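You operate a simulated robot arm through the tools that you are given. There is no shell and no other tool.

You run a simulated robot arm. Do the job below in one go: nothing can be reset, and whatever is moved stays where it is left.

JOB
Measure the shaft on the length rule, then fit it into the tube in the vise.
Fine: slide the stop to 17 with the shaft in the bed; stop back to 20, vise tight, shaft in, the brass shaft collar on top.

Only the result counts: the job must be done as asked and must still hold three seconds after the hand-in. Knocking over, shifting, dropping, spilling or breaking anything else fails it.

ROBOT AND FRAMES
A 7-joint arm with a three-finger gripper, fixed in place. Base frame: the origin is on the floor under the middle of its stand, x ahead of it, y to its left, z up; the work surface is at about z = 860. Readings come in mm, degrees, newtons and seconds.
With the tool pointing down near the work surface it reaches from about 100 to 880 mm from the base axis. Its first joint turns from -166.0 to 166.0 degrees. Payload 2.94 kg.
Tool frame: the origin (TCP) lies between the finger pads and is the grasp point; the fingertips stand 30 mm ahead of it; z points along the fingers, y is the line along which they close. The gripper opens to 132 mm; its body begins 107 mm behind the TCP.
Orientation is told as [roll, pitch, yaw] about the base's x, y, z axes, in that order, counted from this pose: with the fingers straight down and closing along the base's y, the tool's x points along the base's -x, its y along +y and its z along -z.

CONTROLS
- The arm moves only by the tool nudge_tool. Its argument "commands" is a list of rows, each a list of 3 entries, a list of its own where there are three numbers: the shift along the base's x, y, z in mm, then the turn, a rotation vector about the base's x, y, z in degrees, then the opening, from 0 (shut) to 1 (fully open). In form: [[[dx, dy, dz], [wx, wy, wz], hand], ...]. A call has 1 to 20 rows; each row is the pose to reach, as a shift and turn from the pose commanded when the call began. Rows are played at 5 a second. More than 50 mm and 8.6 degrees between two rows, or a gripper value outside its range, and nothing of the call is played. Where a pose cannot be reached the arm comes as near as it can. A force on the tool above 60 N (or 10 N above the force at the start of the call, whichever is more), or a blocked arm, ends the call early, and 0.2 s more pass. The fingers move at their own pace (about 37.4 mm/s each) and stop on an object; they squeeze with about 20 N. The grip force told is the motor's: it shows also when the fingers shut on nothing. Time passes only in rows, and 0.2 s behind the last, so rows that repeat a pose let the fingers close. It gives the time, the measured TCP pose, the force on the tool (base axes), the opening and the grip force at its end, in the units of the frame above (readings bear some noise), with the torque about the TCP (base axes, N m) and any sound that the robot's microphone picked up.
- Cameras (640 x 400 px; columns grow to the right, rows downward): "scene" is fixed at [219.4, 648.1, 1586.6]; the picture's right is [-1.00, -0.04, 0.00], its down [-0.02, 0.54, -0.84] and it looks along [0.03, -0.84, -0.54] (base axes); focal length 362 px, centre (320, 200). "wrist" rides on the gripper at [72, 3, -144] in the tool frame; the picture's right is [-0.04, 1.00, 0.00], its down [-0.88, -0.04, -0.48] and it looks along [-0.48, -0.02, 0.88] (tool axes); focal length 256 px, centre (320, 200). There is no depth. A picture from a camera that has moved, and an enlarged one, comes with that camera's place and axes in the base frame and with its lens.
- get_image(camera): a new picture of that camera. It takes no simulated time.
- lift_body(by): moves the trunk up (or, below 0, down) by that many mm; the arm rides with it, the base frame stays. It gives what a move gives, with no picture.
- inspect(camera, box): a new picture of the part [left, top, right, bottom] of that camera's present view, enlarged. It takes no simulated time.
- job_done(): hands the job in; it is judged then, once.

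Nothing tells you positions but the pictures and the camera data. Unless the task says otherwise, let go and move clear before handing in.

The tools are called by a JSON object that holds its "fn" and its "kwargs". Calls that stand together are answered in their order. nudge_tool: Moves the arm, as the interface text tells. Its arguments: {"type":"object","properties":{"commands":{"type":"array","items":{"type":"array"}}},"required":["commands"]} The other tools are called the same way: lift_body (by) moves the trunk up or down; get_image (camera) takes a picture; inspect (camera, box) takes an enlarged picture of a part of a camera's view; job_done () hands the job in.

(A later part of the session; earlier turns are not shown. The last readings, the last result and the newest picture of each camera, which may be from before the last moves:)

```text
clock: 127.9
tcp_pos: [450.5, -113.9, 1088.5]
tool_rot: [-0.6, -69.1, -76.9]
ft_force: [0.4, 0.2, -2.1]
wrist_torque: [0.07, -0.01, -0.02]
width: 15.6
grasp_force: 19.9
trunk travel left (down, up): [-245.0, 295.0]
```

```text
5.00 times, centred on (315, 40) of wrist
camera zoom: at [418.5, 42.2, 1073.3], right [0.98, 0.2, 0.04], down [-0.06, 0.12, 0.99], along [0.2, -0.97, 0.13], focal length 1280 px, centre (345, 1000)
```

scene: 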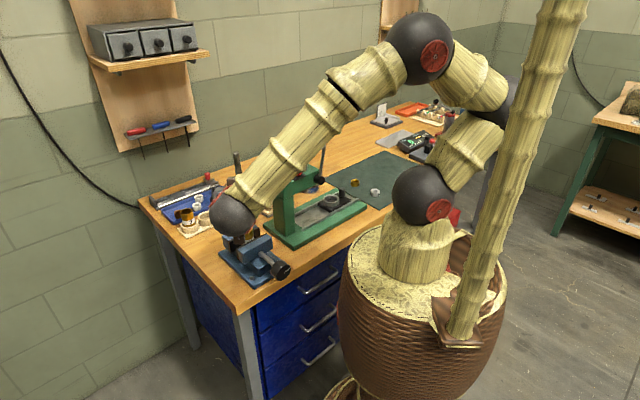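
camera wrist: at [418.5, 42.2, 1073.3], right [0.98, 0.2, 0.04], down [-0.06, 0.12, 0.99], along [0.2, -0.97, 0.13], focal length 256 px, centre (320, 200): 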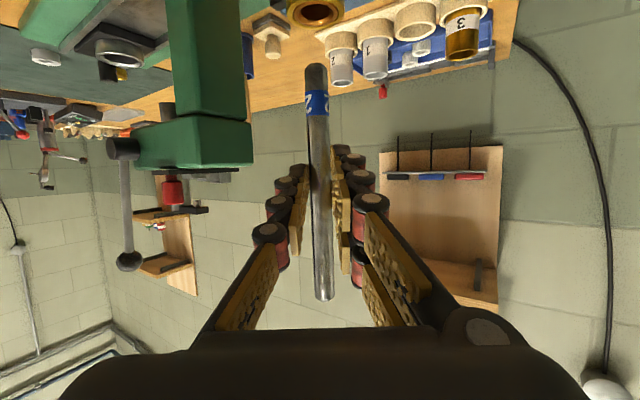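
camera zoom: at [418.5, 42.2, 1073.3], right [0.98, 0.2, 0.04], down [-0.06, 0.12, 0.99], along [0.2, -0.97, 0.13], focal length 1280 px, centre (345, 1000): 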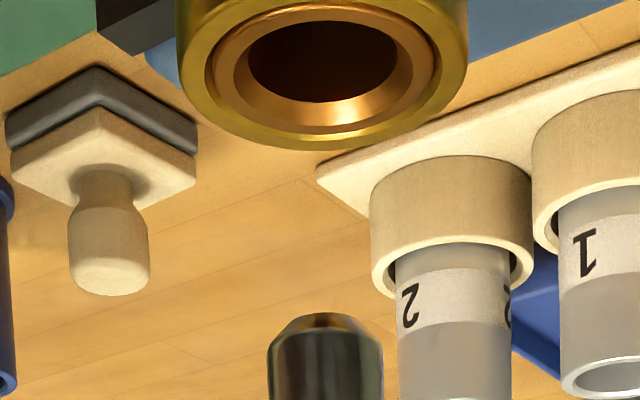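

The tube mouth is visible just beyond the shaft's end; they're aligned sideways within a fraction of a millimetre, and I need ~2 mm more depth. I lower close to the rim and check again.

{"fn": "nudge_tool", "kwargs": {"commands": [[[0.45, -1.95, -8], [0, 0, 0], 0], [[0.45, -1.95, -16], [0, 0, 0], 0], [[0.45, -1.95, -22], [0, 0, 0], 0], [[0.45, -1.95, -22], [0, 0, 0], 0]]}}

{"fn": "get_image", "kwargs": {"camera": "wrist"}}

{"fn": "inspect", "kwargs": {"camera": "wrist", "box": [270, 0, 360, 100]}}

{"fn": "inspect", "kwargs": {"camera": "scene", "box": [200, 170, 300, 290]}}

```text
clock: 128.9
tcp_pos: [450.2, -116.1, 1066.0]
tool_rot: [-0.6, -69.2, -76.8]
ft_force: [0.2, -0.2, -2.0]
wrist_torque: [0.03, 0.0, 0.01]
width: 15.3
grasp_force: 19.5
trunk travel left (down, up): [-245.0, 295.0]
```

```text
taken
camera wrist: at [418.8, 40.7, 1050.7], right [0.98, 0.2, 0.04], down [-0.06, 0.12, 0.99], along [0.2, -0.97, 0.13], focal length 256 px, centre (320, 200)
```

wrist: 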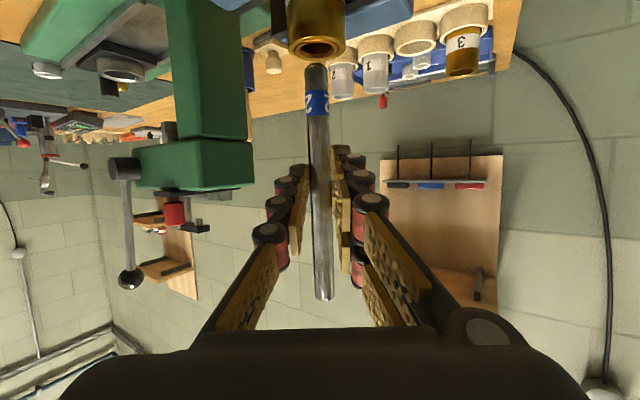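

```text
4.00 times, centred on (315, 50) of wrist
camera zoom: at [418.8, 40.7, 1050.7], right [0.98, 0.2, 0.04], down [-0.06, 0.12, 0.99], along [0.2, -0.97, 0.13], focal length 1024 px, centre (340, 800)
```

zoom: 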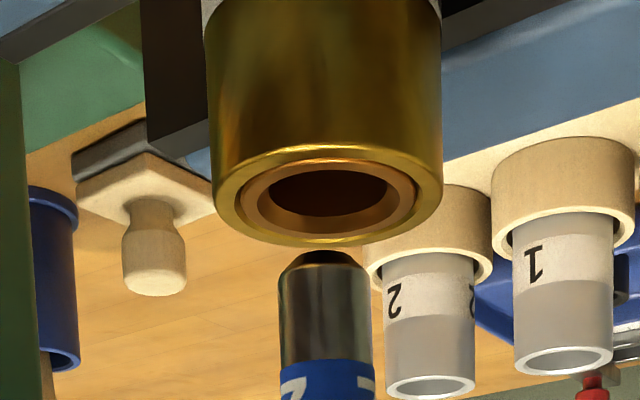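

```text
3.33 times, centred on (250, 230) of scene
camera zoom: at [219.4, 648.1, 1586.6], right [-1.0, -0.04, 0.0], down [-0.02, 0.54, -0.84], along [0.03, -0.84, -0.54], focal length 1208 px, centre (553, 100)
```

zoom: 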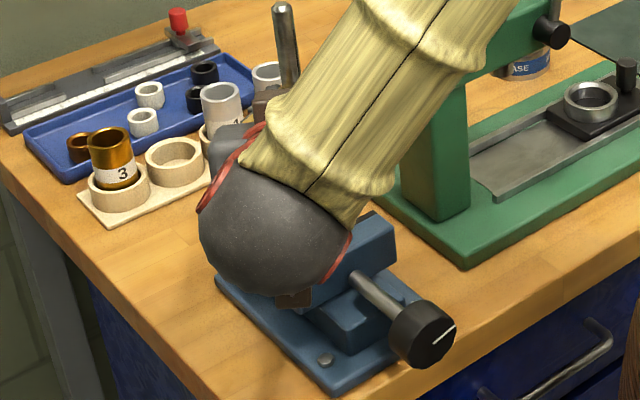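

Very good view: the shaft end is about 1 mm short in depth and 0.7 mm to the left of the bore's centre. I correct and start lowering into the chamfered mouth slowly.

{"fn": "nudge_tool", "kwargs": {"commands": [[[0.9, -0.8, -2], [0, 0, 0], 0], [[0.9, -0.8, -5], [0, 0, 0], 0], [[0.9, -0.8, -8], [0, 0, 0], 0], [[0.9, -0.8, -8], [0, 0, 0], 0]]}}

{"fn": "inspect", "kwargs": {"camera": "wrist", "box": [270, 0, 360, 100]}}

```text
clock: 129.9
tcp_pos: [452.4, -117.2, 1058.6]
tool_rot: [-0.6, -69.0, -76.8]
ft_force: [0.1, -0.1, -3.0]
wrist_torque: [0.06, -0.04, 0.03]
width: 15.6
grasp_force: 19.9
trunk travel left (down, up): [-245.0, 295.0]
```

```text
4.00 times, centred on (315, 50) of wrist
camera zoom: at [420.3, 39.9, 1042.7], right [0.98, 0.2, 0.04], down [-0.06, 0.12, 0.99], along [0.2, -0.97, 0.13], focal length 1024 px, centre (340, 800)
```

zoom: 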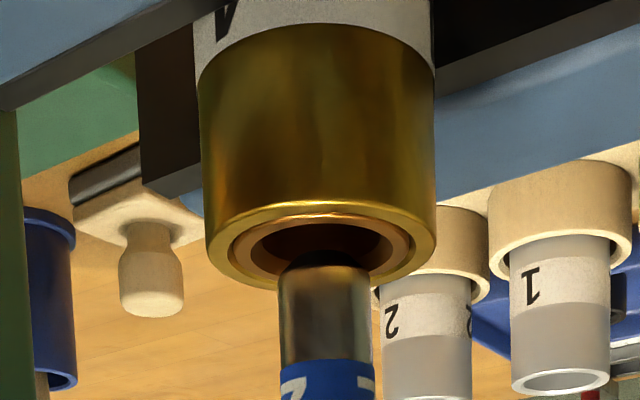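

{"fn": "nudge_tool", "kwargs": {"commands": [[[0, 0, -1.5], [0, 0, 0], 0], [[0, 0, -3], [0, 0, 0], 0], [[0, 0, -4.5], [0, 0, 0], 0], [[0, 0, -4.5], [0, 0, 0], 0]]}}

{"fn": "inspect", "kwargs": {"camera": "wrist", "box": [270, 0, 360, 100]}}

```text
clock: 130.9
tcp_pos: [451.7, -117.4, 1055.1]
tool_rot: [-0.6, -69.1, -76.8]
ft_force: [1.1, 1.7, -0.5]
wrist_torque: [0.15, -0.03, 0.05]
width: 15.6
grasp_force: 20.1
trunk travel left (down, up): [-245.0, 295.0]
```

```text
4.00 times, centred on (315, 50) of wrist
camera zoom: at [420.2, 40.1, 1038.4], right [0.98, 0.2, 0.04], down [-0.06, 0.12, 0.99], along [0.2, -0.97, 0.13], focal length 1024 px, centre (340, 800)
```

zoom: 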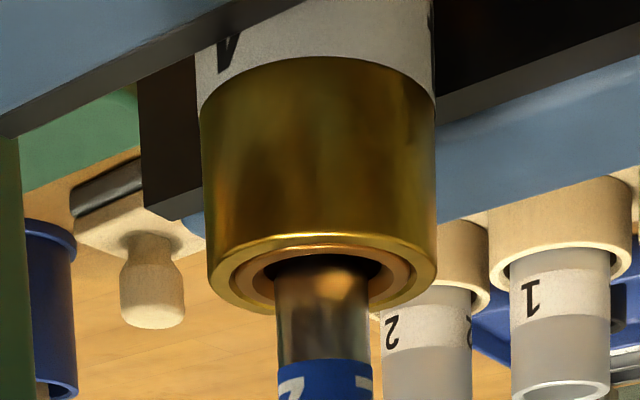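

The end has entered the mouth and touches the far side of the chamfer lightly. I ease back 1.5 mm and lower further.

{"fn": "nudge_tool", "kwargs": {"commands": [[[0, 0.8, 0], [0, 0, 0], 0], [[0, 1.5, -1], [0, 0, 0], 0], [[0, 1.5, -3], [0, 0, 0], 0], [[0, 1.5, -5], [0, 0, 0], 0], [[0, 1.5, -5], [0, 0, 0], 0]]}}

{"fn": "inspect", "kwargs": {"camera": "wrist", "box": [270, 0, 360, 100]}}

```text
clock: 132.1
tcp_pos: [451.1, -114.7, 1049.3]
tool_rot: [-0.7, -69.2, -76.8]
ft_force: [-0.5, 0.2, -2.4]
wrist_torque: [0.01, 0.02, 0.03]
width: 15.7
grasp_force: 20.8
trunk travel left (down, up): [-245.0, 295.0]
```

```text
4.00 times, centred on (315, 50) of wrist
camera zoom: at [420.0, 42.0, 1033.2], right [0.98, 0.2, 0.04], down [-0.06, 0.12, 0.99], along [0.2, -0.97, 0.13], focal length 1024 px, centre (340, 800)
```

zoom: 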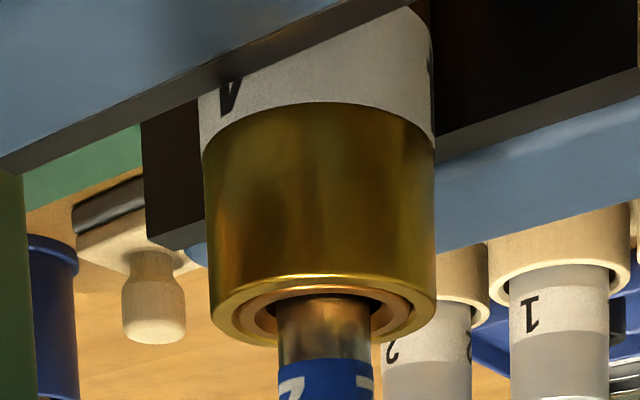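

No contact force now; the shaft is entering cleanly. I continue lowering in steps.

{"fn": "nudge_tool", "kwargs": {"commands": [[[0, 0, -3], [0, 0, 0], 0], [[0, 0, -6], [0, 0, 0], 0], [[0, 0, -9], [0, 0, 0], 0], [[0, 0, -12], [0, 0, 0], 0], [[0, 0, -12], [0, 0, 0], 0]]}}

{"fn": "inspect", "kwargs": {"camera": "wrist", "box": [250, 0, 390, 200]}}

```text
clock: 133.3
tcp_pos: [451.8, -116.3, 1037.4]
tool_rot: [-0.7, -69.2, -76.9]
ft_force: [-0.2, 0.3, -2.4]
wrist_torque: [0.04, 0.06, -0.01]
width: 15.5
grasp_force: 19.6
trunk travel left (down, up): [-245.0, 295.0]
```

```text
2.00 times, centred on (320, 100) of wrist
camera zoom: at [419.8, 41.3, 1021.3], right [0.98, 0.2, 0.04], down [-0.06, 0.12, 0.99], along [0.2, -0.97, 0.13], focal length 512 px, centre (320, 400)
```

zoom: 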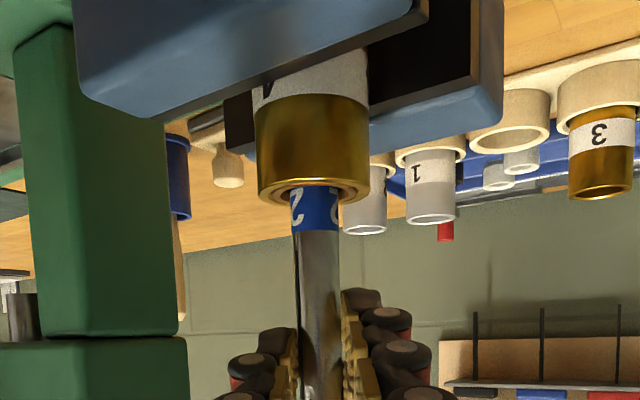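

{"fn": "nudge_tool", "kwargs": {"commands": [[[0, 0, -3], [0, 0, 0], 0], [[0, 0, -6], [0, 0, 0], 0], [[0, 0, -9], [0, 0, 0], 0], [[0, 0, -12], [0, 0, 0], 0], [[0, 0, -15], [0, 0, 0], 0], [[0, 0, -15], [0, 0, 0], 0]]}}

{"fn": "get_image", "kwargs": {"camera": "wrist"}}

{"fn": "inspect", "kwargs": {"camera": "scene", "box": [200, 170, 300, 290]}}

```text
clock: 134.7
tcp_pos: [451.1, -115.4, 1021.1]
tool_rot: [-0.7, -69.2, -76.8]
ft_force: [0.3, 0.3, -3.1]
wrist_torque: [0.04, 0.01, 0.05]
width: 15.4
grasp_force: 20.4
trunk travel left (down, up): [-245.0, 295.0]
```

```text
taken
camera wrist: at [419.7, 41.8, 1005.5], right [0.98, 0.2, 0.04], down [-0.06, 0.12, 0.99], along [0.2, -0.97, 0.13], focal length 256 px, centre (320, 200)
```

wrist: 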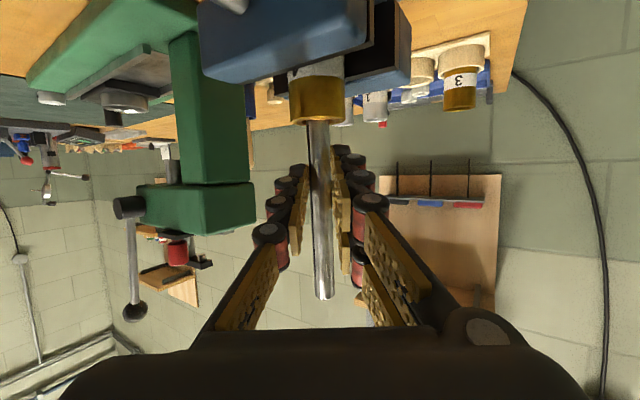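

```text
3.33 times, centred on (250, 230) of scene
camera zoom: at [219.4, 648.1, 1586.6], right [-1.0, -0.04, 0.0], down [-0.02, 0.54, -0.84], along [0.03, -0.84, -0.54], focal length 1208 px, centre (553, 100)
```

zoom: 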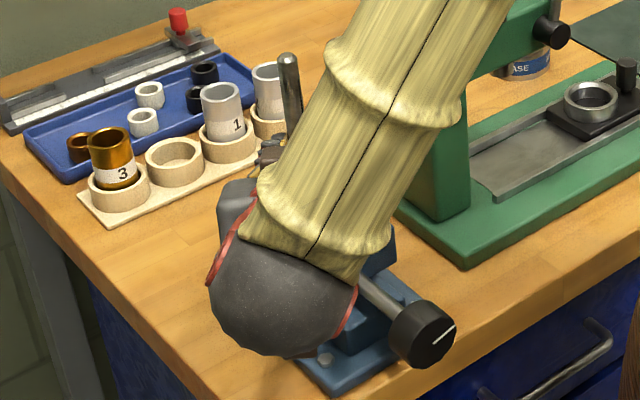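

{"fn": "nudge_tool", "kwargs": {"commands": [[[0, 0, -3], [0, 0, 0], 0], [[0, 0, -6], [0, 0, 0], 0], [[0, 0, -9], [0, 0, 0], 0], [[0, 0, -9], [0, 0, 0], 0]]}}

{"fn": "inspect", "kwargs": {"camera": "wrist", "box": [250, 60, 390, 310]}}

```text
clock: 135.7
tcp_pos: [451.4, -115.9, 1012.7]
tool_rot: [-0.6, -69.2, -76.9]
ft_force: [-5.6, 9.4, 2.1]
wrist_torque: [0.33, 0.18, -0.12]
width: 15.7
grasp_force: 20.1
trunk travel left (down, up): [-245.0, 295.0]
```

```text
1.60 times, centred on (320, 185) of wrist
camera zoom: at [419.7, 42.0, 997.2], right [0.98, 0.2, 0.04], down [-0.06, 0.12, 0.99], along [0.2, -0.97, 0.13], focal length 410 px, centre (320, 224)
```

zoom: 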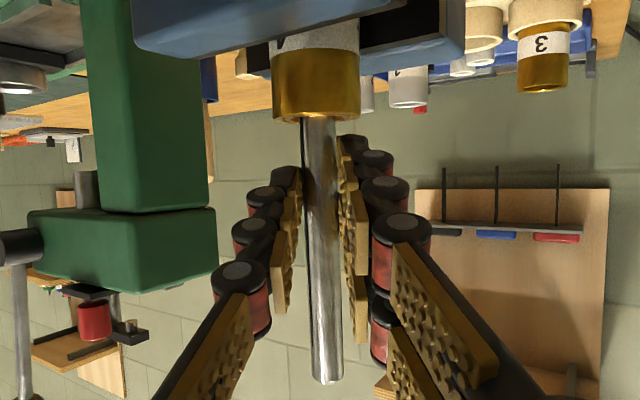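

A side load appears at the rim; I shift the shaft ~1.2 mm away from the contact and re-read.

{"fn": "nudge_tool", "kwargs": {"commands": [[[-0.3, 0.5, 0], [0, 0, 0], 0], [[-0.6, 1.0, 0], [0, 0, 0], 0], [[-0.6, 1.0, 0], [0, 0, 0], 0]]}}

{"fn": "inspect", "kwargs": {"camera": "wrist", "box": [280, 60, 360, 150]}}

```text
clock: 136.5
tcp_pos: [450.9, -114.3, 1013.1]
tool_rot: [-0.8, -69.2, -76.8]
ft_force: [-0.8, 0.3, -2.2]
wrist_torque: [0.05, -0.01, 0.02]
width: 15.5
grasp_force: 19.7
trunk travel left (down, up): [-245.0, 295.0]
```

```text
4.44 times, centred on (320, 105) of wrist
camera zoom: at [419.8, 42.9, 997.5], right [0.98, 0.2, 0.04], down [-0.06, 0.12, 0.99], along [0.2, -0.97, 0.13], focal length 1138 px, centre (320, 622)
```

zoom: 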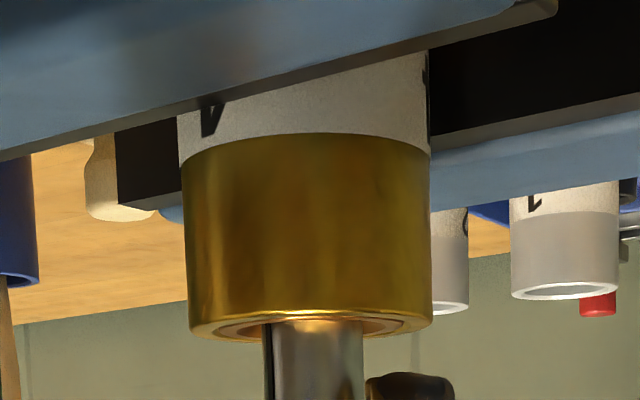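

{"fn": "nudge_tool", "kwargs": {"commands": [[[0, 0, -1.5], [0, 0, 0], 0], [[0, 0, -3], [0, 0, 0], 0], [[0, 0, -3], [0, 0, 0], 0]]}}

{"fn": "get_image", "kwargs": {"camera": "wrist"}}

```text
clock: 137.3
tcp_pos: [451.0, -114.0, 1009.6]
tool_rot: [-0.7, -69.2, -76.7]
ft_force: [-0.6, -0.3, -0.9]
wrist_torque: [0.06, 0.0, -0.03]
width: 15.6
grasp_force: 19.7
trunk travel left (down, up): [-245.0, 295.0]
```

```text
taken
camera wrist: at [419.0, 42.5, 993.6], right [0.98, 0.2, 0.04], down [-0.06, 0.12, 0.99], along [0.2, -0.97, 0.13], focal length 256 px, centre (320, 200)
```

wrist: 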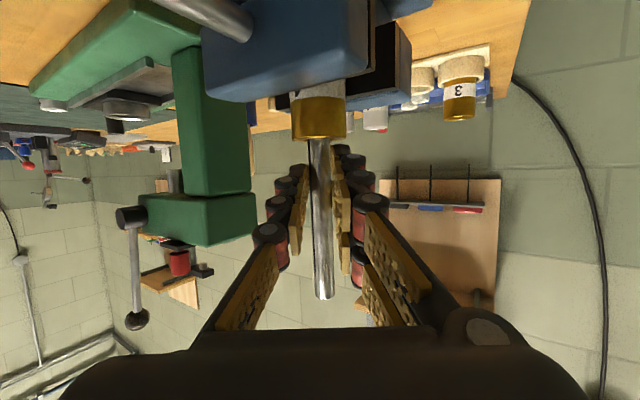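

The shaft is ~47 mm deep and steady. I open the fingers slightly so it can settle down the bore under its own weight.

{"fn": "nudge_tool", "kwargs": {"commands": [[[0, 0, 0], [0, 0, 0], 0.13], [[0, 0, 0], [0, 0, 0], 0.15], [[0, 0, 0], [0, 0, 0], 0.15], [[0, 0, 0], [0, 0, 0], 0.15]]}}

{"fn": "get_image", "kwargs": {"camera": "wrist"}}

{"fn": "inspect", "kwargs": {"camera": "scene", "box": [200, 170, 300, 290]}}

```text
clock: 138.3
tcp_pos: [450.0, -114.5, 1008.4]
tool_rot: [-0.7, -69.1, -76.8]
ft_force: [0.5, 0.2, 0.5]
wrist_torque: [0.0, 0.0, 0.0]
width: 19.7
grasp_force: 0.0
trunk travel left (down, up): [-245.0, 295.0]
```

```text
taken
camera wrist: at [419.0, 42.5, 993.7], right [0.98, 0.2, 0.04], down [-0.06, 0.12, 0.99], along [0.2, -0.97, 0.13], focal length 256 px, centre (320, 200)
```

wrist: 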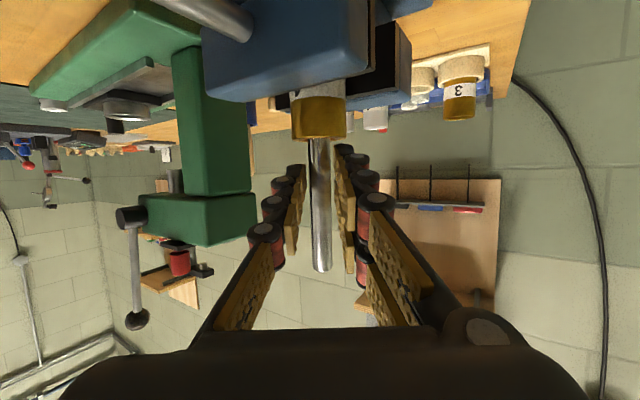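

```text
3.33 times, centred on (250, 230) of scene
camera zoom: at [219.4, 648.1, 1586.6], right [-1.0, -0.04, 0.0], down [-0.02, 0.54, -0.84], along [0.03, -0.84, -0.54], focal length 1208 px, centre (553, 100)
```

zoom: 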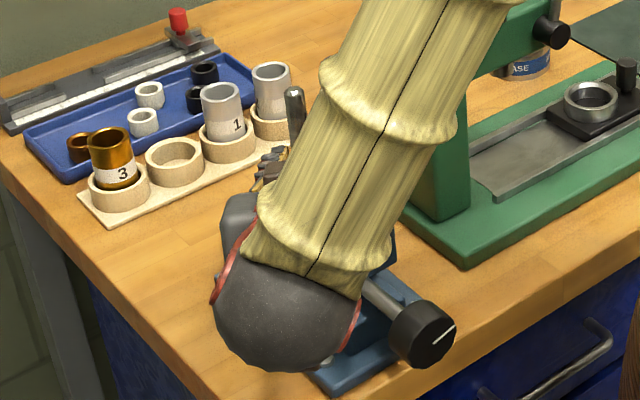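

The shaft slid down about 20 mm and now rests on the tube's bottom (≈66 mm deep). I open wider and draw the hand straight back off the shaft.

{"fn": "nudge_tool", "kwargs": {"commands": [[[0, 0, 0], [0, 0, 0], 0.35], [[0, 0, 0], [0, 0, 0], 0.35], [[0, 0, 0], [0, 0, 0], 0.35], [[-4, 18, 7], [0, 0, 0], 0.35], [[-10, 45, 18], [0, 0, 0], 0.35], [[-18, 77, 30], [0, 0, 0], 0.35], [[-26, 109, 43], [0, 0, 0], 0.35], [[-26, 109, 60], [0, 0, 0], 0.35]]}}

{"fn": "get_image", "kwargs": {"camera": "wrist"}}

{"fn": "inspect", "kwargs": {"camera": "scene", "box": [190, 160, 310, 300]}}

```text
clock: 140.1
tcp_pos: [424.2, -6.0, 1069.2]
tool_rot: [-0.5, -69.1, -76.9]
ft_force: [0.0, 0.1, -0.3]
wrist_torque: [0.02, 0.02, 0.0]
width: 46.1
grasp_force: 0.1
trunk travel left (down, up): [-245.0, 295.0]
```

```text
taken
camera wrist: at [392.7, 151.5, 1053.8], right [0.98, 0.2, 0.04], down [-0.06, 0.12, 0.99], along [0.2, -0.97, 0.13], focal length 256 px, centre (320, 200)
```

wrist: 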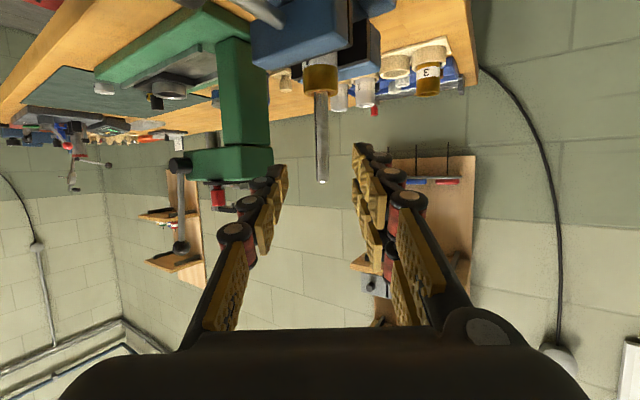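

```text
2.86 times, centred on (250, 230) of scene
camera zoom: at [219.4, 648.1, 1586.6], right [-1.0, -0.04, 0.0], down [-0.02, 0.54, -0.84], along [0.03, -0.84, -0.54], focal length 1036 px, centre (520, 114)
```

zoom: 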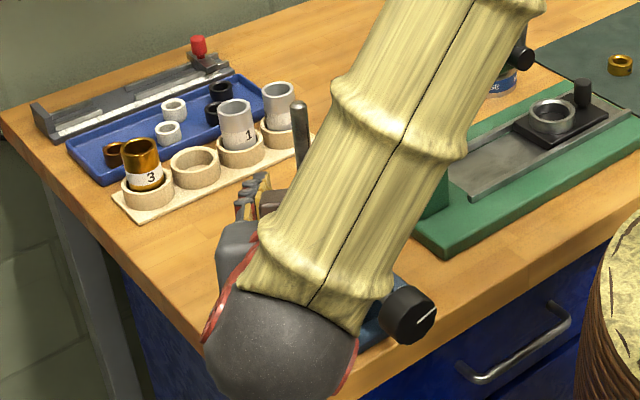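

The shaft stands free in the tube with its top near z≈1072. Now the brass collar: I raise the hand well above the shaft, then return to a tool-down posture over the bench.

{"fn": "nudge_tool", "kwargs": {"commands": [[[0, 0, 40], [0, 0, 0], 0.35], [[0, 0, 80], [0, 0, 0], 0.35], [[0, 0, 105], [0, 0, 0], 0.35], [[8, -22, 110], [0, 0, 4], 0.35], [[16, -44, 110], [0, 0, 8], 0.35], [[24, -66, 110], [0, 0, 12], 0.35], [[32, -90, 110], [0, 0, 16], 0.35], [[41, -115, 110], [0, 0, 20], 0.35], [[50, -140, 110], [0, 0, 24], 0.35], [[60, -165, 110], [0, 0, 28], 0.35], [[70, -190, 110], [0, 0, 32], 0.35], [[76, -206, 110], [0, 0, 32], 0.35], [[76, -206, 110], [0, 0, 32], 0.35]]}}

{"fn": "get_image", "kwargs": {"camera": "scene"}}

```text
clock: 142.9
tcp_pos: [501.6, -211.8, 1178.8]
tool_rot: [-0.6, -69.1, -44.7]
ft_force: [0.5, -0.4, 0.1]
wrist_torque: [-0.02, 0.03, 0.03]
width: 46.2
grasp_force: 0.0
trunk travel left (down, up): [-245.0, 295.0]
```

```text
taken
```

scene: 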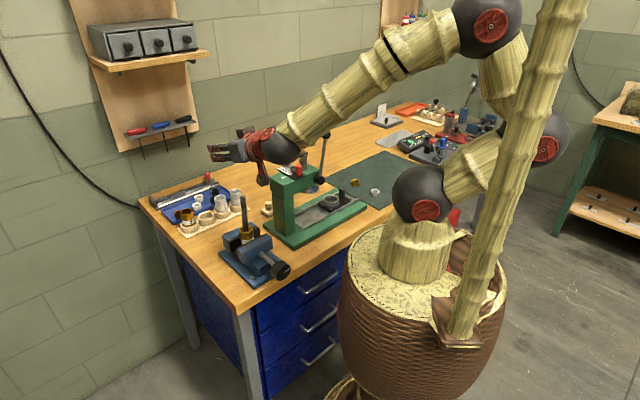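

{"fn": "nudge_tool", "kwargs": {"commands": [[[9, -9, 0], [5.4, 5.4, 0], 0.4], [[18, -18, 0], [10.8, 10.8, 0], 0.4], [[27, -27, 0], [16.2, 16.2, 0], 0.4], [[36, -36, 0], [21.6, 21.6, 0], 0.4], [[45, -45, 0], [27, 27, 0], 0.4], [[54, -54, 0], [32.4, 32.4, 0], 0.4], [[63, -63, 0], [37.8, 37.8, 0], 0.4], [[72, -72, 0], [43.2, 43.2, 0], 0.4], [[80, -80, 0], [48.9, 48.9, 0], 0.4], [[80, -80, 0], [48.9, 48.9, 0], 0.4]]}}

{"fn": "get_image", "kwargs": {"camera": "wrist"}}

{"fn": "inspect", "kwargs": {"camera": "scene", "box": [205, 180, 295, 290]}}

```text
clock: 145.1
tcp_pos: [579.0, -292.4, 1179.7]
tool_rot: [-0.4, 0.1, -44.8]
ft_force: [-0.1, -0.6, 0.3]
wrist_torque: [0.02, 0.03, 0.02]
width: 52.5
grasp_force: 0.0
trunk travel left (down, up): [-245.0, 295.0]
```

```text
taken
camera wrist: at [532.2, -238.4, 1324.5], right [0.74, 0.68, -0.01], down [0.6, -0.64, 0.47], along [0.32, -0.35, -0.88], focal length 256 px, centre (320, 200)
```

wrist: 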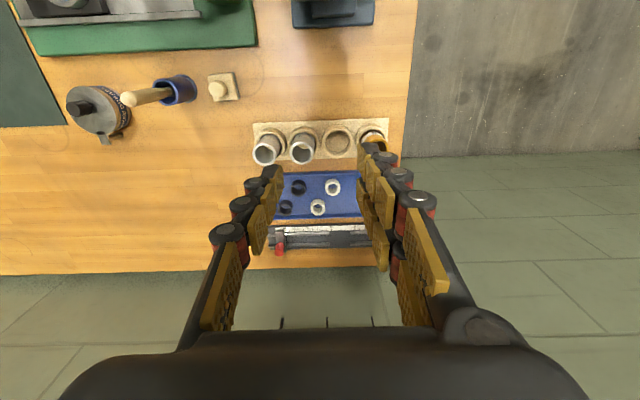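

```text
3.64 times, centred on (250, 235) of scene
camera zoom: at [219.4, 648.1, 1586.6], right [-1.0, -0.04, 0.0], down [-0.02, 0.54, -0.84], along [0.03, -0.84, -0.54], focal length 1318 px, centre (574, 73)
```

zoom: 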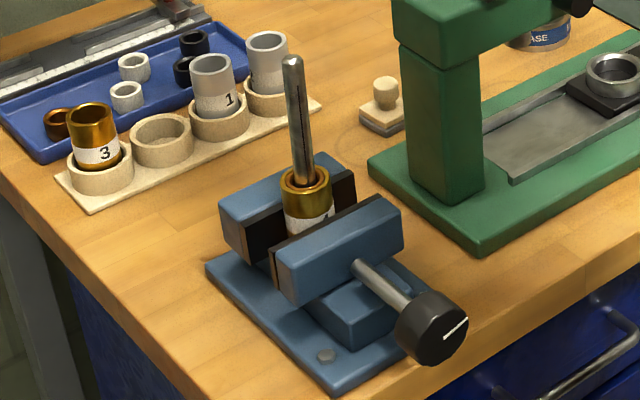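

The shaft stands well and the vise is unchanged. I raise the trunk by 130 to clear the press lever, and swing around to the collars on the green mat.

{"fn": "lift_body", "kwargs": {"by": 130}}

{"fn": "nudge_tool", "kwargs": {"commands": [[[-30, -36, 0], [0, 0, -3], 0.45], [[-60, -70, 0], [0, 0, -6], 0.45], [[-95, -100, 0], [0, 0, -9], 0.45], [[-130, -125, 0], [0, 0, -12], 0.45], [[-165, -150, 0], [0, 0, -15], 0.45], [[-200, -175, 0], [0, 0, -18], 0.45], [[-240, -198, 0], [0, 0, -21], 0.45], [[-280, -218, 0], [0, 0, -24], 0.45], [[-320, -237, 0], [0, 0, -27], 0.45], [[-360, -252, 0], [0, 0, -30], 0.45], [[-400, -262, 0], [0, 0, -32], 0.45], [[-400, -262, 0], [0, 0, -32], 0.45]]}}

{"fn": "get_image", "kwargs": {"camera": "wrist"}}

{"fn": "get_image", "kwargs": {"camera": "scene"}}

```text
clock: 146.7
tcp_pos: [579.3, -292.6, 1310.1]
tool_rot: [-0.5, 0.2, -44.9]
ft_force: [0.2, 1.2, 0.1]
wrist_torque: [-0.03, 0.03, 0.02]
width: 53.1
grasp_force: 0.1
trunk travel left (down, up): [-375.0, 165.0]
```

```text
clock: 149.3
tcp_pos: [182.1, -554.3, 1309.5]
tool_rot: [-0.6, 0.1, -76.9]
ft_force: [-0.5, 0.3, -1.0]
wrist_torque: [-0.02, 0.02, 0.01]
width: 59.5
grasp_force: 0.0
trunk travel left (down, up): [-375.0, 165.0]
```

```text
taken
camera wrist: at [170.3, -483.1, 1453.6], right [0.98, 0.18, -0.01], down [0.17, -0.86, 0.48], along [0.08, -0.47, -0.88], focal length 256 px, centre (320, 200)
```

wrist: 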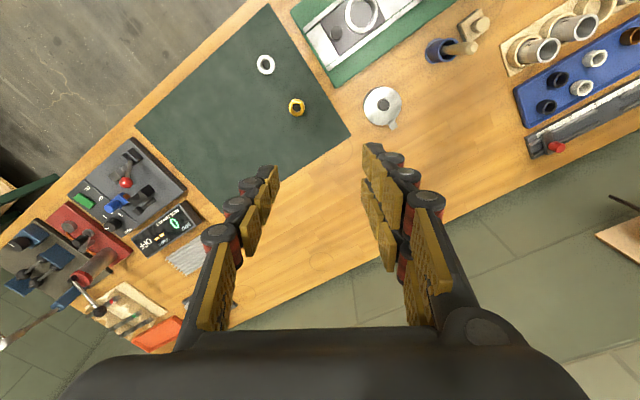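

```text
taken
```

scene: 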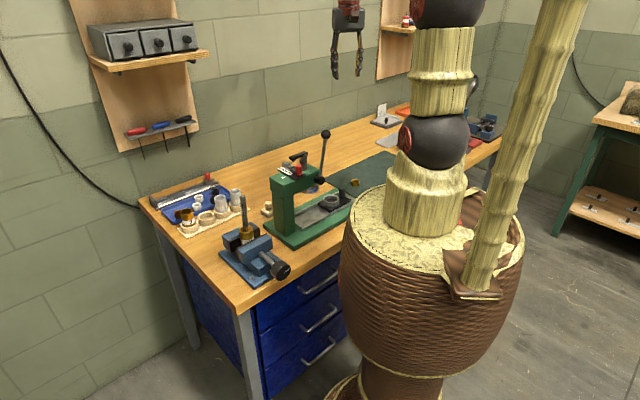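

I see the brass collar near (131, -577). I move above it and descend to look closely.

{"fn": "nudge_tool", "kwargs": {"commands": [[[-17, -8, -40], [0, 0, 0], 0.45], [[-34, -15, -80], [0, 0, 0], 0.45], [[-51, -23, -120], [0, 0, 0], 0.45], [[-51, -23, -165], [0, 0, 0], 0.45], [[-51, -23, -210], [0, 0, 0], 0.45], [[-51, -23, -250], [0, 0, 0], 0.45], [[-51, -23, -290], [0, 0, 0], 0.45], [[-51, -23, -290], [0, 0, 0], 0.45]]}}

{"fn": "get_image", "kwargs": {"camera": "wrist"}}

{"fn": "inspect", "kwargs": {"camera": "wrist", "box": [270, 100, 370, 200]}}

```text
clock: 151.1
tcp_pos: [131.0, -580.2, 1020.3]
tool_rot: [-0.4, 0.0, -77.0]
ft_force: [-0.2, -0.2, 0.1]
wrist_torque: [0.01, 0.02, -0.01]
width: 59.4
grasp_force: 0.1
trunk travel left (down, up): [-375.0, 165.0]
```

```text
taken
camera wrist: at [118.9, -508.6, 1164.9], right [0.98, 0.18, -0.01], down [0.17, -0.86, 0.48], along [0.08, -0.47, -0.88], focal length 256 px, centre (320, 200)
```

wrist: 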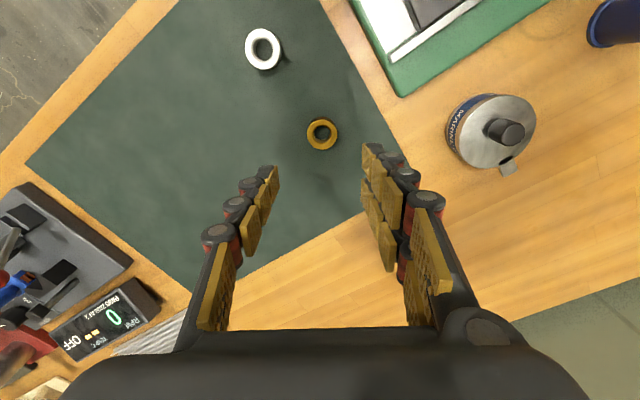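

```text
4.00 times, centred on (320, 150) of wrist
camera zoom: at [118.9, -508.6, 1164.9], right [0.98, 0.18, -0.01], down [0.17, -0.86, 0.48], along [0.08, -0.47, -0.88], focal length 1024 px, centre (320, 400)
```

zoom: 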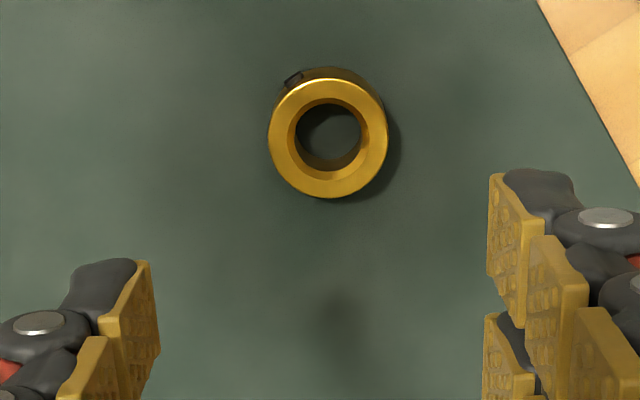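

Brass collar: about 34 mm OD, bore about 17–18 mm, with the set screw on its side. I descend closer with the fingers astride it.

{"fn": "nudge_tool", "kwargs": {"commands": [[[0, -0.5, -30], [0.3, 0.1, 0], 0.45], [[0, -1, -60], [0.3, 0.1, 0], 0.45], [[0, -1, -85], [0.3, 0.1, 0], 0.45], [[0, -1, -85], [0.3, 0.1, 0], 0.45]]}}

{"fn": "inspect", "kwargs": {"camera": "wrist", "box": [250, 110, 390, 220]}}

```text
clock: 152.1
tcp_pos: [129.0, -580.4, 937.0]
tool_rot: [-0.5, 0.3, -77.0]
ft_force: [0.1, 0.4, 0.6]
wrist_torque: [0.0, 0.0, 0.02]
width: 59.5
grasp_force: 0.0
trunk travel left (down, up): [-375.0, 165.0]
```

```text
3.64 times, centred on (320, 165) of wrist
camera zoom: at [117.9, -509.0, 1082.4], right [0.98, 0.18, -0.01], down [0.17, -0.87, 0.47], along [0.08, -0.46, -0.88], focal length 931 px, centre (320, 327)
```

zoom: 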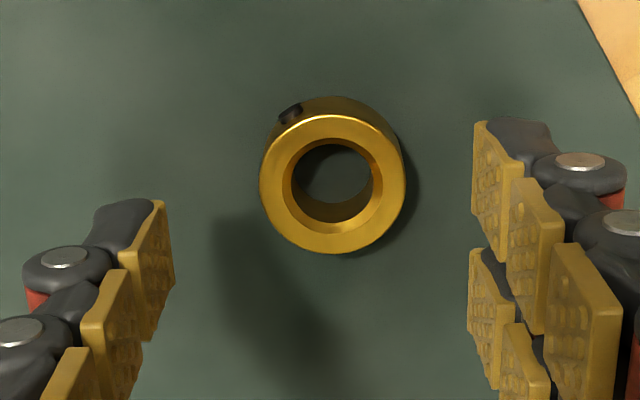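

{"fn": "nudge_tool", "kwargs": {"commands": [[[1.6, -0.9, -12], [-0.18, -0.56, 0], 0.42], [[3.2, -1.8, -25], [-0.18, -0.56, 0], 0.42], [[3.2, -1.8, -38], [-0.18, -0.56, 0], 0.42], [[3.2, -1.8, -38], [-0.18, -0.56, 0], 0.42]]}}

{"fn": "inspect", "kwargs": {"camera": "wrist", "box": [250, 110, 390, 250]}}

```text
clock: 153.1
tcp_pos: [131.8, -582.4, 898.3]
tool_rot: [0.0, 0.0, -76.9]
ft_force: [-1.2, 0.1, 0.1]
wrist_torque: [-0.02, 0.01, 0.05]
width: 55.1
grasp_force: 0.1
trunk travel left (down, up): [-375.0, 165.0]
```

```text
2.86 times, centred on (320, 180) of wrist
camera zoom: at [118.1, -509.5, 1041.6], right [0.98, 0.18, 0.0], down [0.16, -0.86, 0.48], along [0.09, -0.47, -0.88], focal length 731 px, centre (320, 257)
```

zoom: 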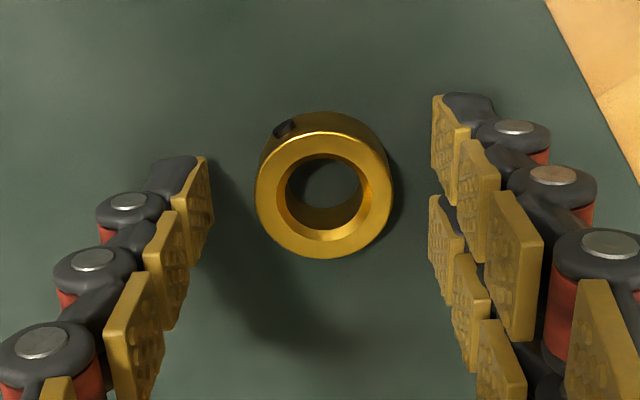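

{"fn": "nudge_tool", "kwargs": {"commands": [[[0.6, -0.5, -4], [0, 0, 0], 0.42], [[0.6, -0.5, -8], [0, 0, 0], 0.42], [[0.6, -0.5, -8], [0, 0, 0], 0.42]]}}

{"fn": "inspect", "kwargs": {"camera": "wrist", "box": [250, 110, 390, 250]}}

```text
clock: 153.9
tcp_pos: [131.8, -580.5, 891.5]
tool_rot: [0.0, -0.3, -76.9]
ft_force: [-1.1, 4.3, 28.7]
wrist_torque: [0.3, -0.18, 0.02]
width: 58.1
grasp_force: 4.6
trunk travel left (down, up): [-375.0, 165.0]
```

```text
2.86 times, centred on (320, 180) of wrist
camera zoom: at [118.8, -509.2, 1035.7], right [0.98, 0.18, 0.0], down [0.16, -0.86, 0.48], along [0.09, -0.47, -0.88], focal length 731 px, centre (320, 257)
```

zoom: 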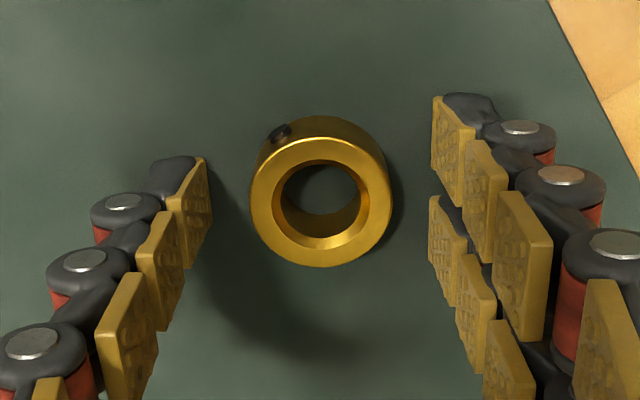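

The tips touched the mat; I raise slightly and close on the collar.

{"fn": "nudge_tool", "kwargs": {"commands": [[[0, 0, 5], [0, 0, 0], 0.42], [[0, 0, 5], [0, 0, 0], 0.2], [[0, 0, 5], [0, 0, 0], 0.2], [[0, 0, 5], [0, 0, 0], 0.2], [[0, 0, 5], [0, 0, 0], 0.2]]}}

{"fn": "inspect", "kwargs": {"camera": "wrist", "box": [250, 110, 390, 250]}}

```text
clock: 155.1
tcp_pos: [132.9, -582.0, 894.2]
tool_rot: [0.1, 0.1, -77.0]
ft_force: [-0.3, 0.0, 0.1]
wrist_torque: [-0.01, 0.0, -0.01]
width: 28.7
grasp_force: 19.8
trunk travel left (down, up): [-375.0, 165.0]
```

```text
2.86 times, centred on (320, 180) of wrist
camera zoom: at [119.1, -510.2, 1038.3], right [0.98, 0.18, 0.0], down [0.16, -0.86, 0.47], along [0.09, -0.47, -0.88], focal length 731 px, centre (320, 257)
```

zoom: 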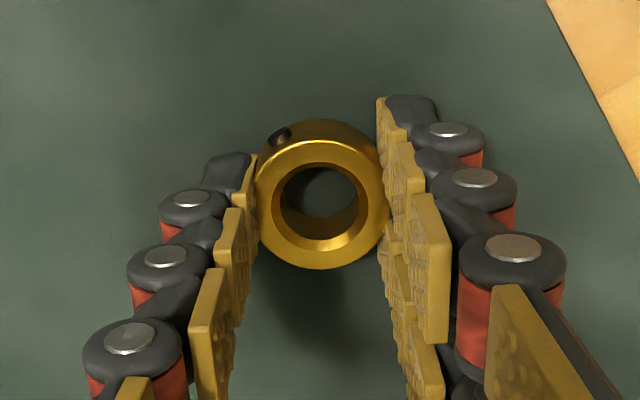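

Collar gripped. I lift it gently and check it's held level.

{"fn": "nudge_tool", "kwargs": {"commands": [[[0, 0, 5], [0, 0, 0], 0.1], [[0, 0, 12], [0, 0, 0], 0.1], [[0, 0, 30], [0, 0, 0], 0.1], [[0, 0, 60], [0, 0, 0], 0.1], [[0, 0, 90], [0, 0, 0], 0.1], [[0, 0, 90], [0, 0, 0], 0.1]]}}

{"fn": "get_image", "kwargs": {"camera": "wrist"}}

{"fn": "inspect", "kwargs": {"camera": "wrist", "box": [270, 120, 370, 220]}}

{"fn": "get_image", "kwargs": {"camera": "scene"}}

```text
clock: 156.5
tcp_pos: [131.3, -581.6, 984.3]
tool_rot: [-0.1, 0.1, -76.9]
ft_force: [-0.1, -1.0, -1.2]
wrist_torque: [-0.02, -0.01, -0.01]
width: 28.5
grasp_force: 19.5
trunk travel left (down, up): [-375.0, 165.0]
```

```text
taken
camera wrist: at [118.3, -509.8, 1128.9], right [0.98, 0.18, 0.0], down [0.16, -0.86, 0.47], along [0.09, -0.47, -0.88], focal length 256 px, centre (320, 200)
```

wrist: 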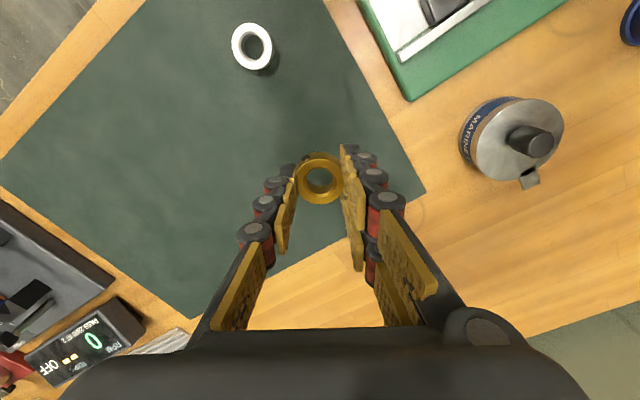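

```text
4.00 times, centred on (320, 170) of wrist
camera zoom: at [118.3, -509.8, 1128.9], right [0.98, 0.18, 0.0], down [0.16, -0.86, 0.47], along [0.09, -0.47, -0.88], focal length 1024 px, centre (320, 320)
```

zoom: 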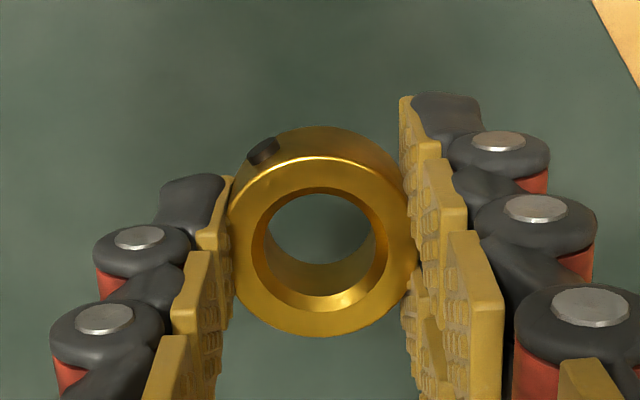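

```text
taken
```

scene: 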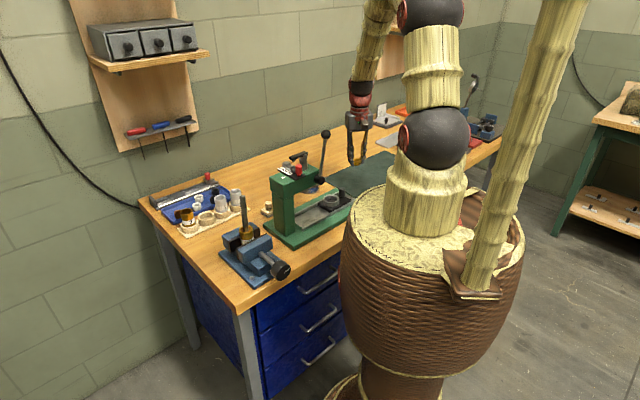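

The collar is held level and centred; bore ≈19 mm versus the 15.6 mm shaft. I carry it up and back around toward the vise at a safe height.

{"fn": "nudge_tool", "kwargs": {"commands": [[[10, 5, 45], [0, 0, 0], 0.1], [[20, 10, 90], [0, 0, 0], 0.1], [[30, 15, 135], [0, 0, 0], 0.1], [[40, 20, 180], [0, 0, 0], 0.1], [[45, 24, 225], [0, 0, 0], 0.1], [[48, 27, 270], [0, 0, 0], 0.1], [[50, 28, 315], [0, 0, 0], 0.1], [[50, 28, 325], [0, 0, 0], 0.1]]}}

{"fn": "nudge_tool", "kwargs": {"commands": [[[40, 10, 0], [0, 0, 2], 0.1], [[80, 25, 0], [0, 0, 5], 0.1], [[120, 44, 0], [0, 0, 8], 0.1], [[160, 64, 0], [0, 0, 11], 0.1], [[197, 87, 0], [0, 0, 14], 0.1], [[232, 112, 0], [0, 0, 17], 0.1], [[267, 137, 0], [0, 0, 20], 0.1], [[302, 164, 0], [0, 0, 23], 0.1], [[337, 194, 0], [0, 0, 26], 0.1], [[367, 228, 0], [0, 0, 29], 0.1], [[387, 262, 0], [0, 0, 32], 0.1], [[387, 290, 0], [0, 0, 32], 0.1], [[370, 320, 0], [0, 0, 32], 0.1], [[350, 355, 0], [0, 0, 32], 0.1], [[330, 385, 0], [0, 0, 32], 0.1], [[330, 385, 0], [0, 0, 32], 0.1]]}}

{"fn": "get_image", "kwargs": {"camera": "wrist"}}

{"fn": "get_image", "kwargs": {"camera": "scene"}}

```text
clock: 158.3
tcp_pos: [182.7, -552.7, 1309.1]
tool_rot: [0.0, 0.1, -76.9]
ft_force: [0.1, 0.1, -0.2]
wrist_torque: [-0.03, -0.03, 0.02]
width: 29.0
grasp_force: 20.5
trunk travel left (down, up): [-375.0, 165.0]
```

```text
clock: 161.7
tcp_pos: [514.9, -170.7, 1306.6]
tool_rot: [-0.1, 0.0, -45.0]
ft_force: [0.3, -0.7, -0.6]
wrist_torque: [0.02, 0.01, 0.01]
width: 28.6
grasp_force: 19.9
trunk travel left (down, up): [-375.0, 165.0]
```

```text
taken
camera wrist: at [466.7, -116.7, 1451.3], right [0.74, 0.68, 0.0], down [0.6, -0.65, 0.47], along [0.32, -0.35, -0.88], focal length 256 px, centre (320, 200)
```

wrist: 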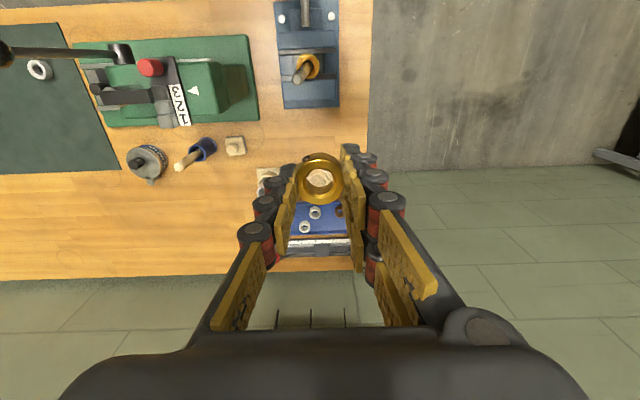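

```text
taken
```

scene: 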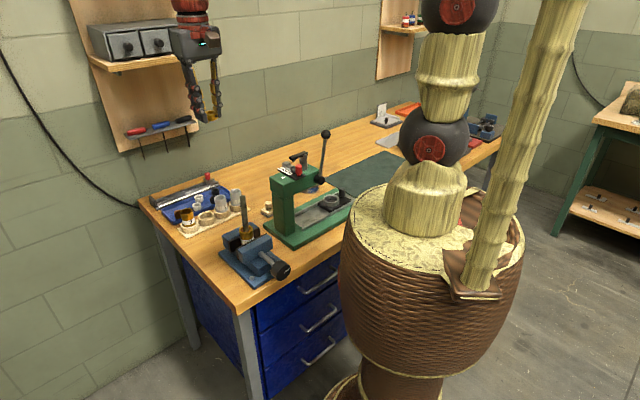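

{"fn": "inspect", "kwargs": {"camera": "wrist", "box": [270, 40, 340, 110]}}

```text
5.71 times, centred on (305, 75) of wrist
camera zoom: at [466.7, -116.7, 1451.3], right [0.74, 0.68, 0.0], down [0.6, -0.65, 0.47], along [0.32, -0.35, -0.88], focal length 1463 px, centre (406, 914)
```

zoom: 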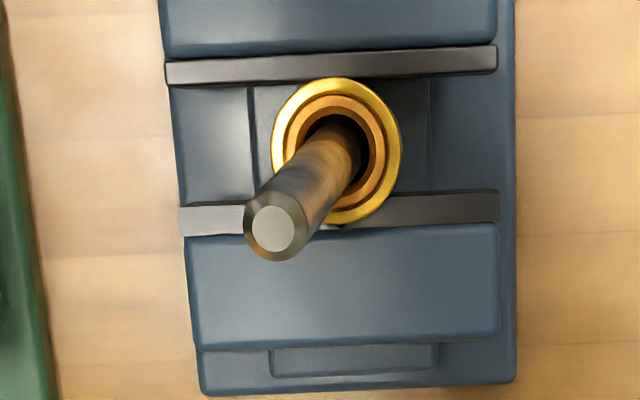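

From above I can see that the shaft leans a little (its top is ~18 mm toward -y from the tube axis, since only the short bushing guides it). I'll bring the collar over the shaft's actual top first and check alignment from closer.

{"fn": "nudge_tool", "kwargs": {"commands": [[[-15, 4, -35], [0, 0, 0], 0.1], [[-30, 9, -70], [0, 0, 0], 0.1], [[-45, 13, -105], [0, 0, 0], 0.1], [[-57.4, 17.1, -135], [0, 0, 0], 0.1], [[-57.4, 17.1, -135], [0, 0, 0], 0.1]]}}

{"fn": "get_image", "kwargs": {"camera": "wrist"}}

{"fn": "inspect", "kwargs": {"camera": "wrist", "box": [270, 100, 370, 220]}}

{"fn": "inspect", "kwargs": {"camera": "scene", "box": [190, 150, 300, 290]}}

```text
clock: 162.9
tcp_pos: [455.0, -148.7, 1173.1]
tool_rot: [0.0, 0.0, -44.9]
ft_force: [-0.3, 0.1, 0.3]
wrist_torque: [-0.01, 0.0, -0.01]
width: 28.7
grasp_force: 20.1
trunk travel left (down, up): [-375.0, 165.0]
```

```text
taken
camera wrist: at [406.2, -96.4, 1317.1], right [0.74, 0.68, 0.0], down [0.6, -0.65, 0.48], along [0.32, -0.35, -0.88], focal length 256 px, centre (320, 200)
```

wrist: 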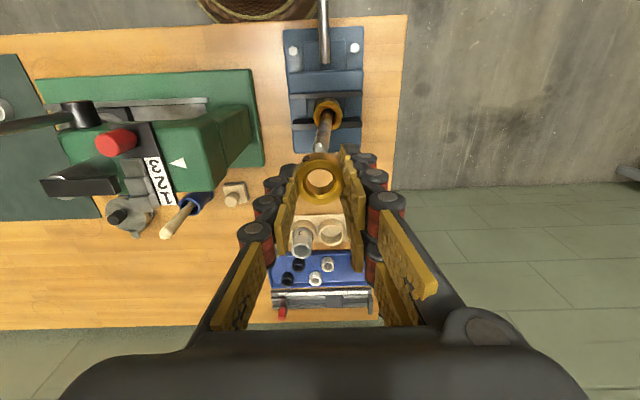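

```text
3.33 times, centred on (320, 160) of wrist
camera zoom: at [406.2, -96.4, 1317.1], right [0.74, 0.68, 0.0], down [0.6, -0.65, 0.48], along [0.32, -0.35, -0.88], focal length 853 px, centre (320, 333)
```

zoom: 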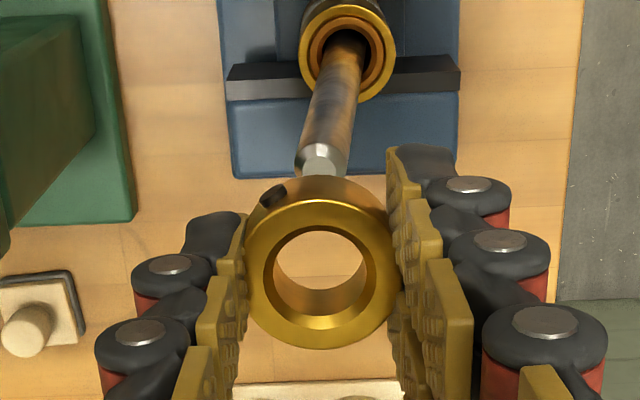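

```text
2.86 times, centred on (245, 220) of scene
camera zoom: at [219.4, 648.1, 1586.6], right [-1.0, -0.04, 0.0], down [-0.02, 0.54, -0.84], along [0.03, -0.84, -0.54], focal length 1036 px, centre (534, 143)
```

zoom: 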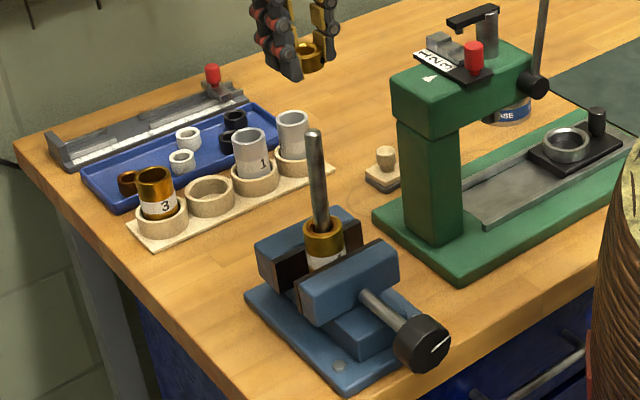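

Triangulated shaft top ≈ (458.7, -152.7, 1071), leaning ~10.5° toward -y. I tilt the tool 10.5° so the collar's axis matches the shaft and come to just above its tip.

{"fn": "nudge_tool", "kwargs": {"commands": [[[0.5, -4, -12], [3.5, 0, 0], 0.1], [[1, -8, -25], [7, 0, 0], 0.1], [[1.7, -13, -40], [10.5, 0, 0], 0.1], [[1.7, -13, -44], [10.5, 0, 0], 0.1], [[1.7, -13, -44], [10.5, 0, 0], 0.1]]}}

{"fn": "inspect", "kwargs": {"camera": "wrist", "box": [260, 90, 380, 230]}}

{"fn": "inspect", "kwargs": {"camera": "scene", "box": [200, 150, 290, 280]}}

```text
clock: 164.1
tcp_pos: [458.0, -163.4, 1129.0]
tool_rot: [7.4, 7.4, -44.4]
ft_force: [0.3, -0.7, -0.5]
wrist_torque: [0.03, 0.01, 0.01]
width: 28.7
grasp_force: 20.4
trunk travel left (down, up): [-375.0, 165.0]
```

```text
2.86 times, centred on (320, 160) of wrist
camera zoom: at [409.0, -136.9, 1281.4], right [0.74, 0.67, 0.12], down [0.6, -0.72, 0.35], along [0.32, -0.18, -0.93], focal length 731 px, centre (320, 314)
```

zoom: 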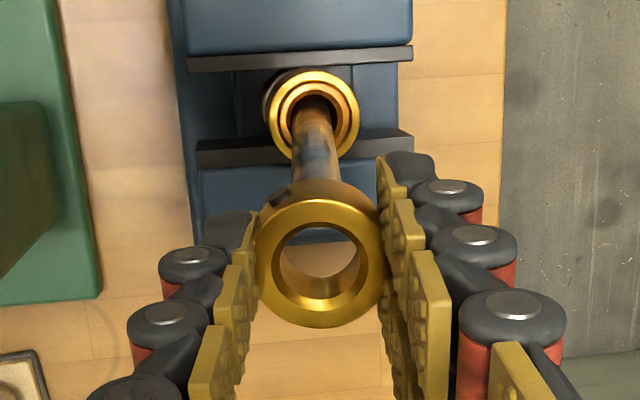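

```text
3.08 times, centred on (245, 215) of scene
camera zoom: at [219.4, 648.1, 1586.6], right [-1.0, -0.04, 0.0], down [-0.02, 0.54, -0.84], along [0.03, -0.84, -0.54], focal length 1115 px, centre (551, 154)
```

zoom: 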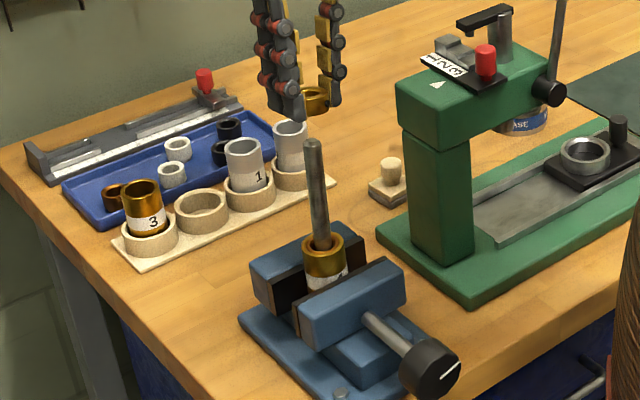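

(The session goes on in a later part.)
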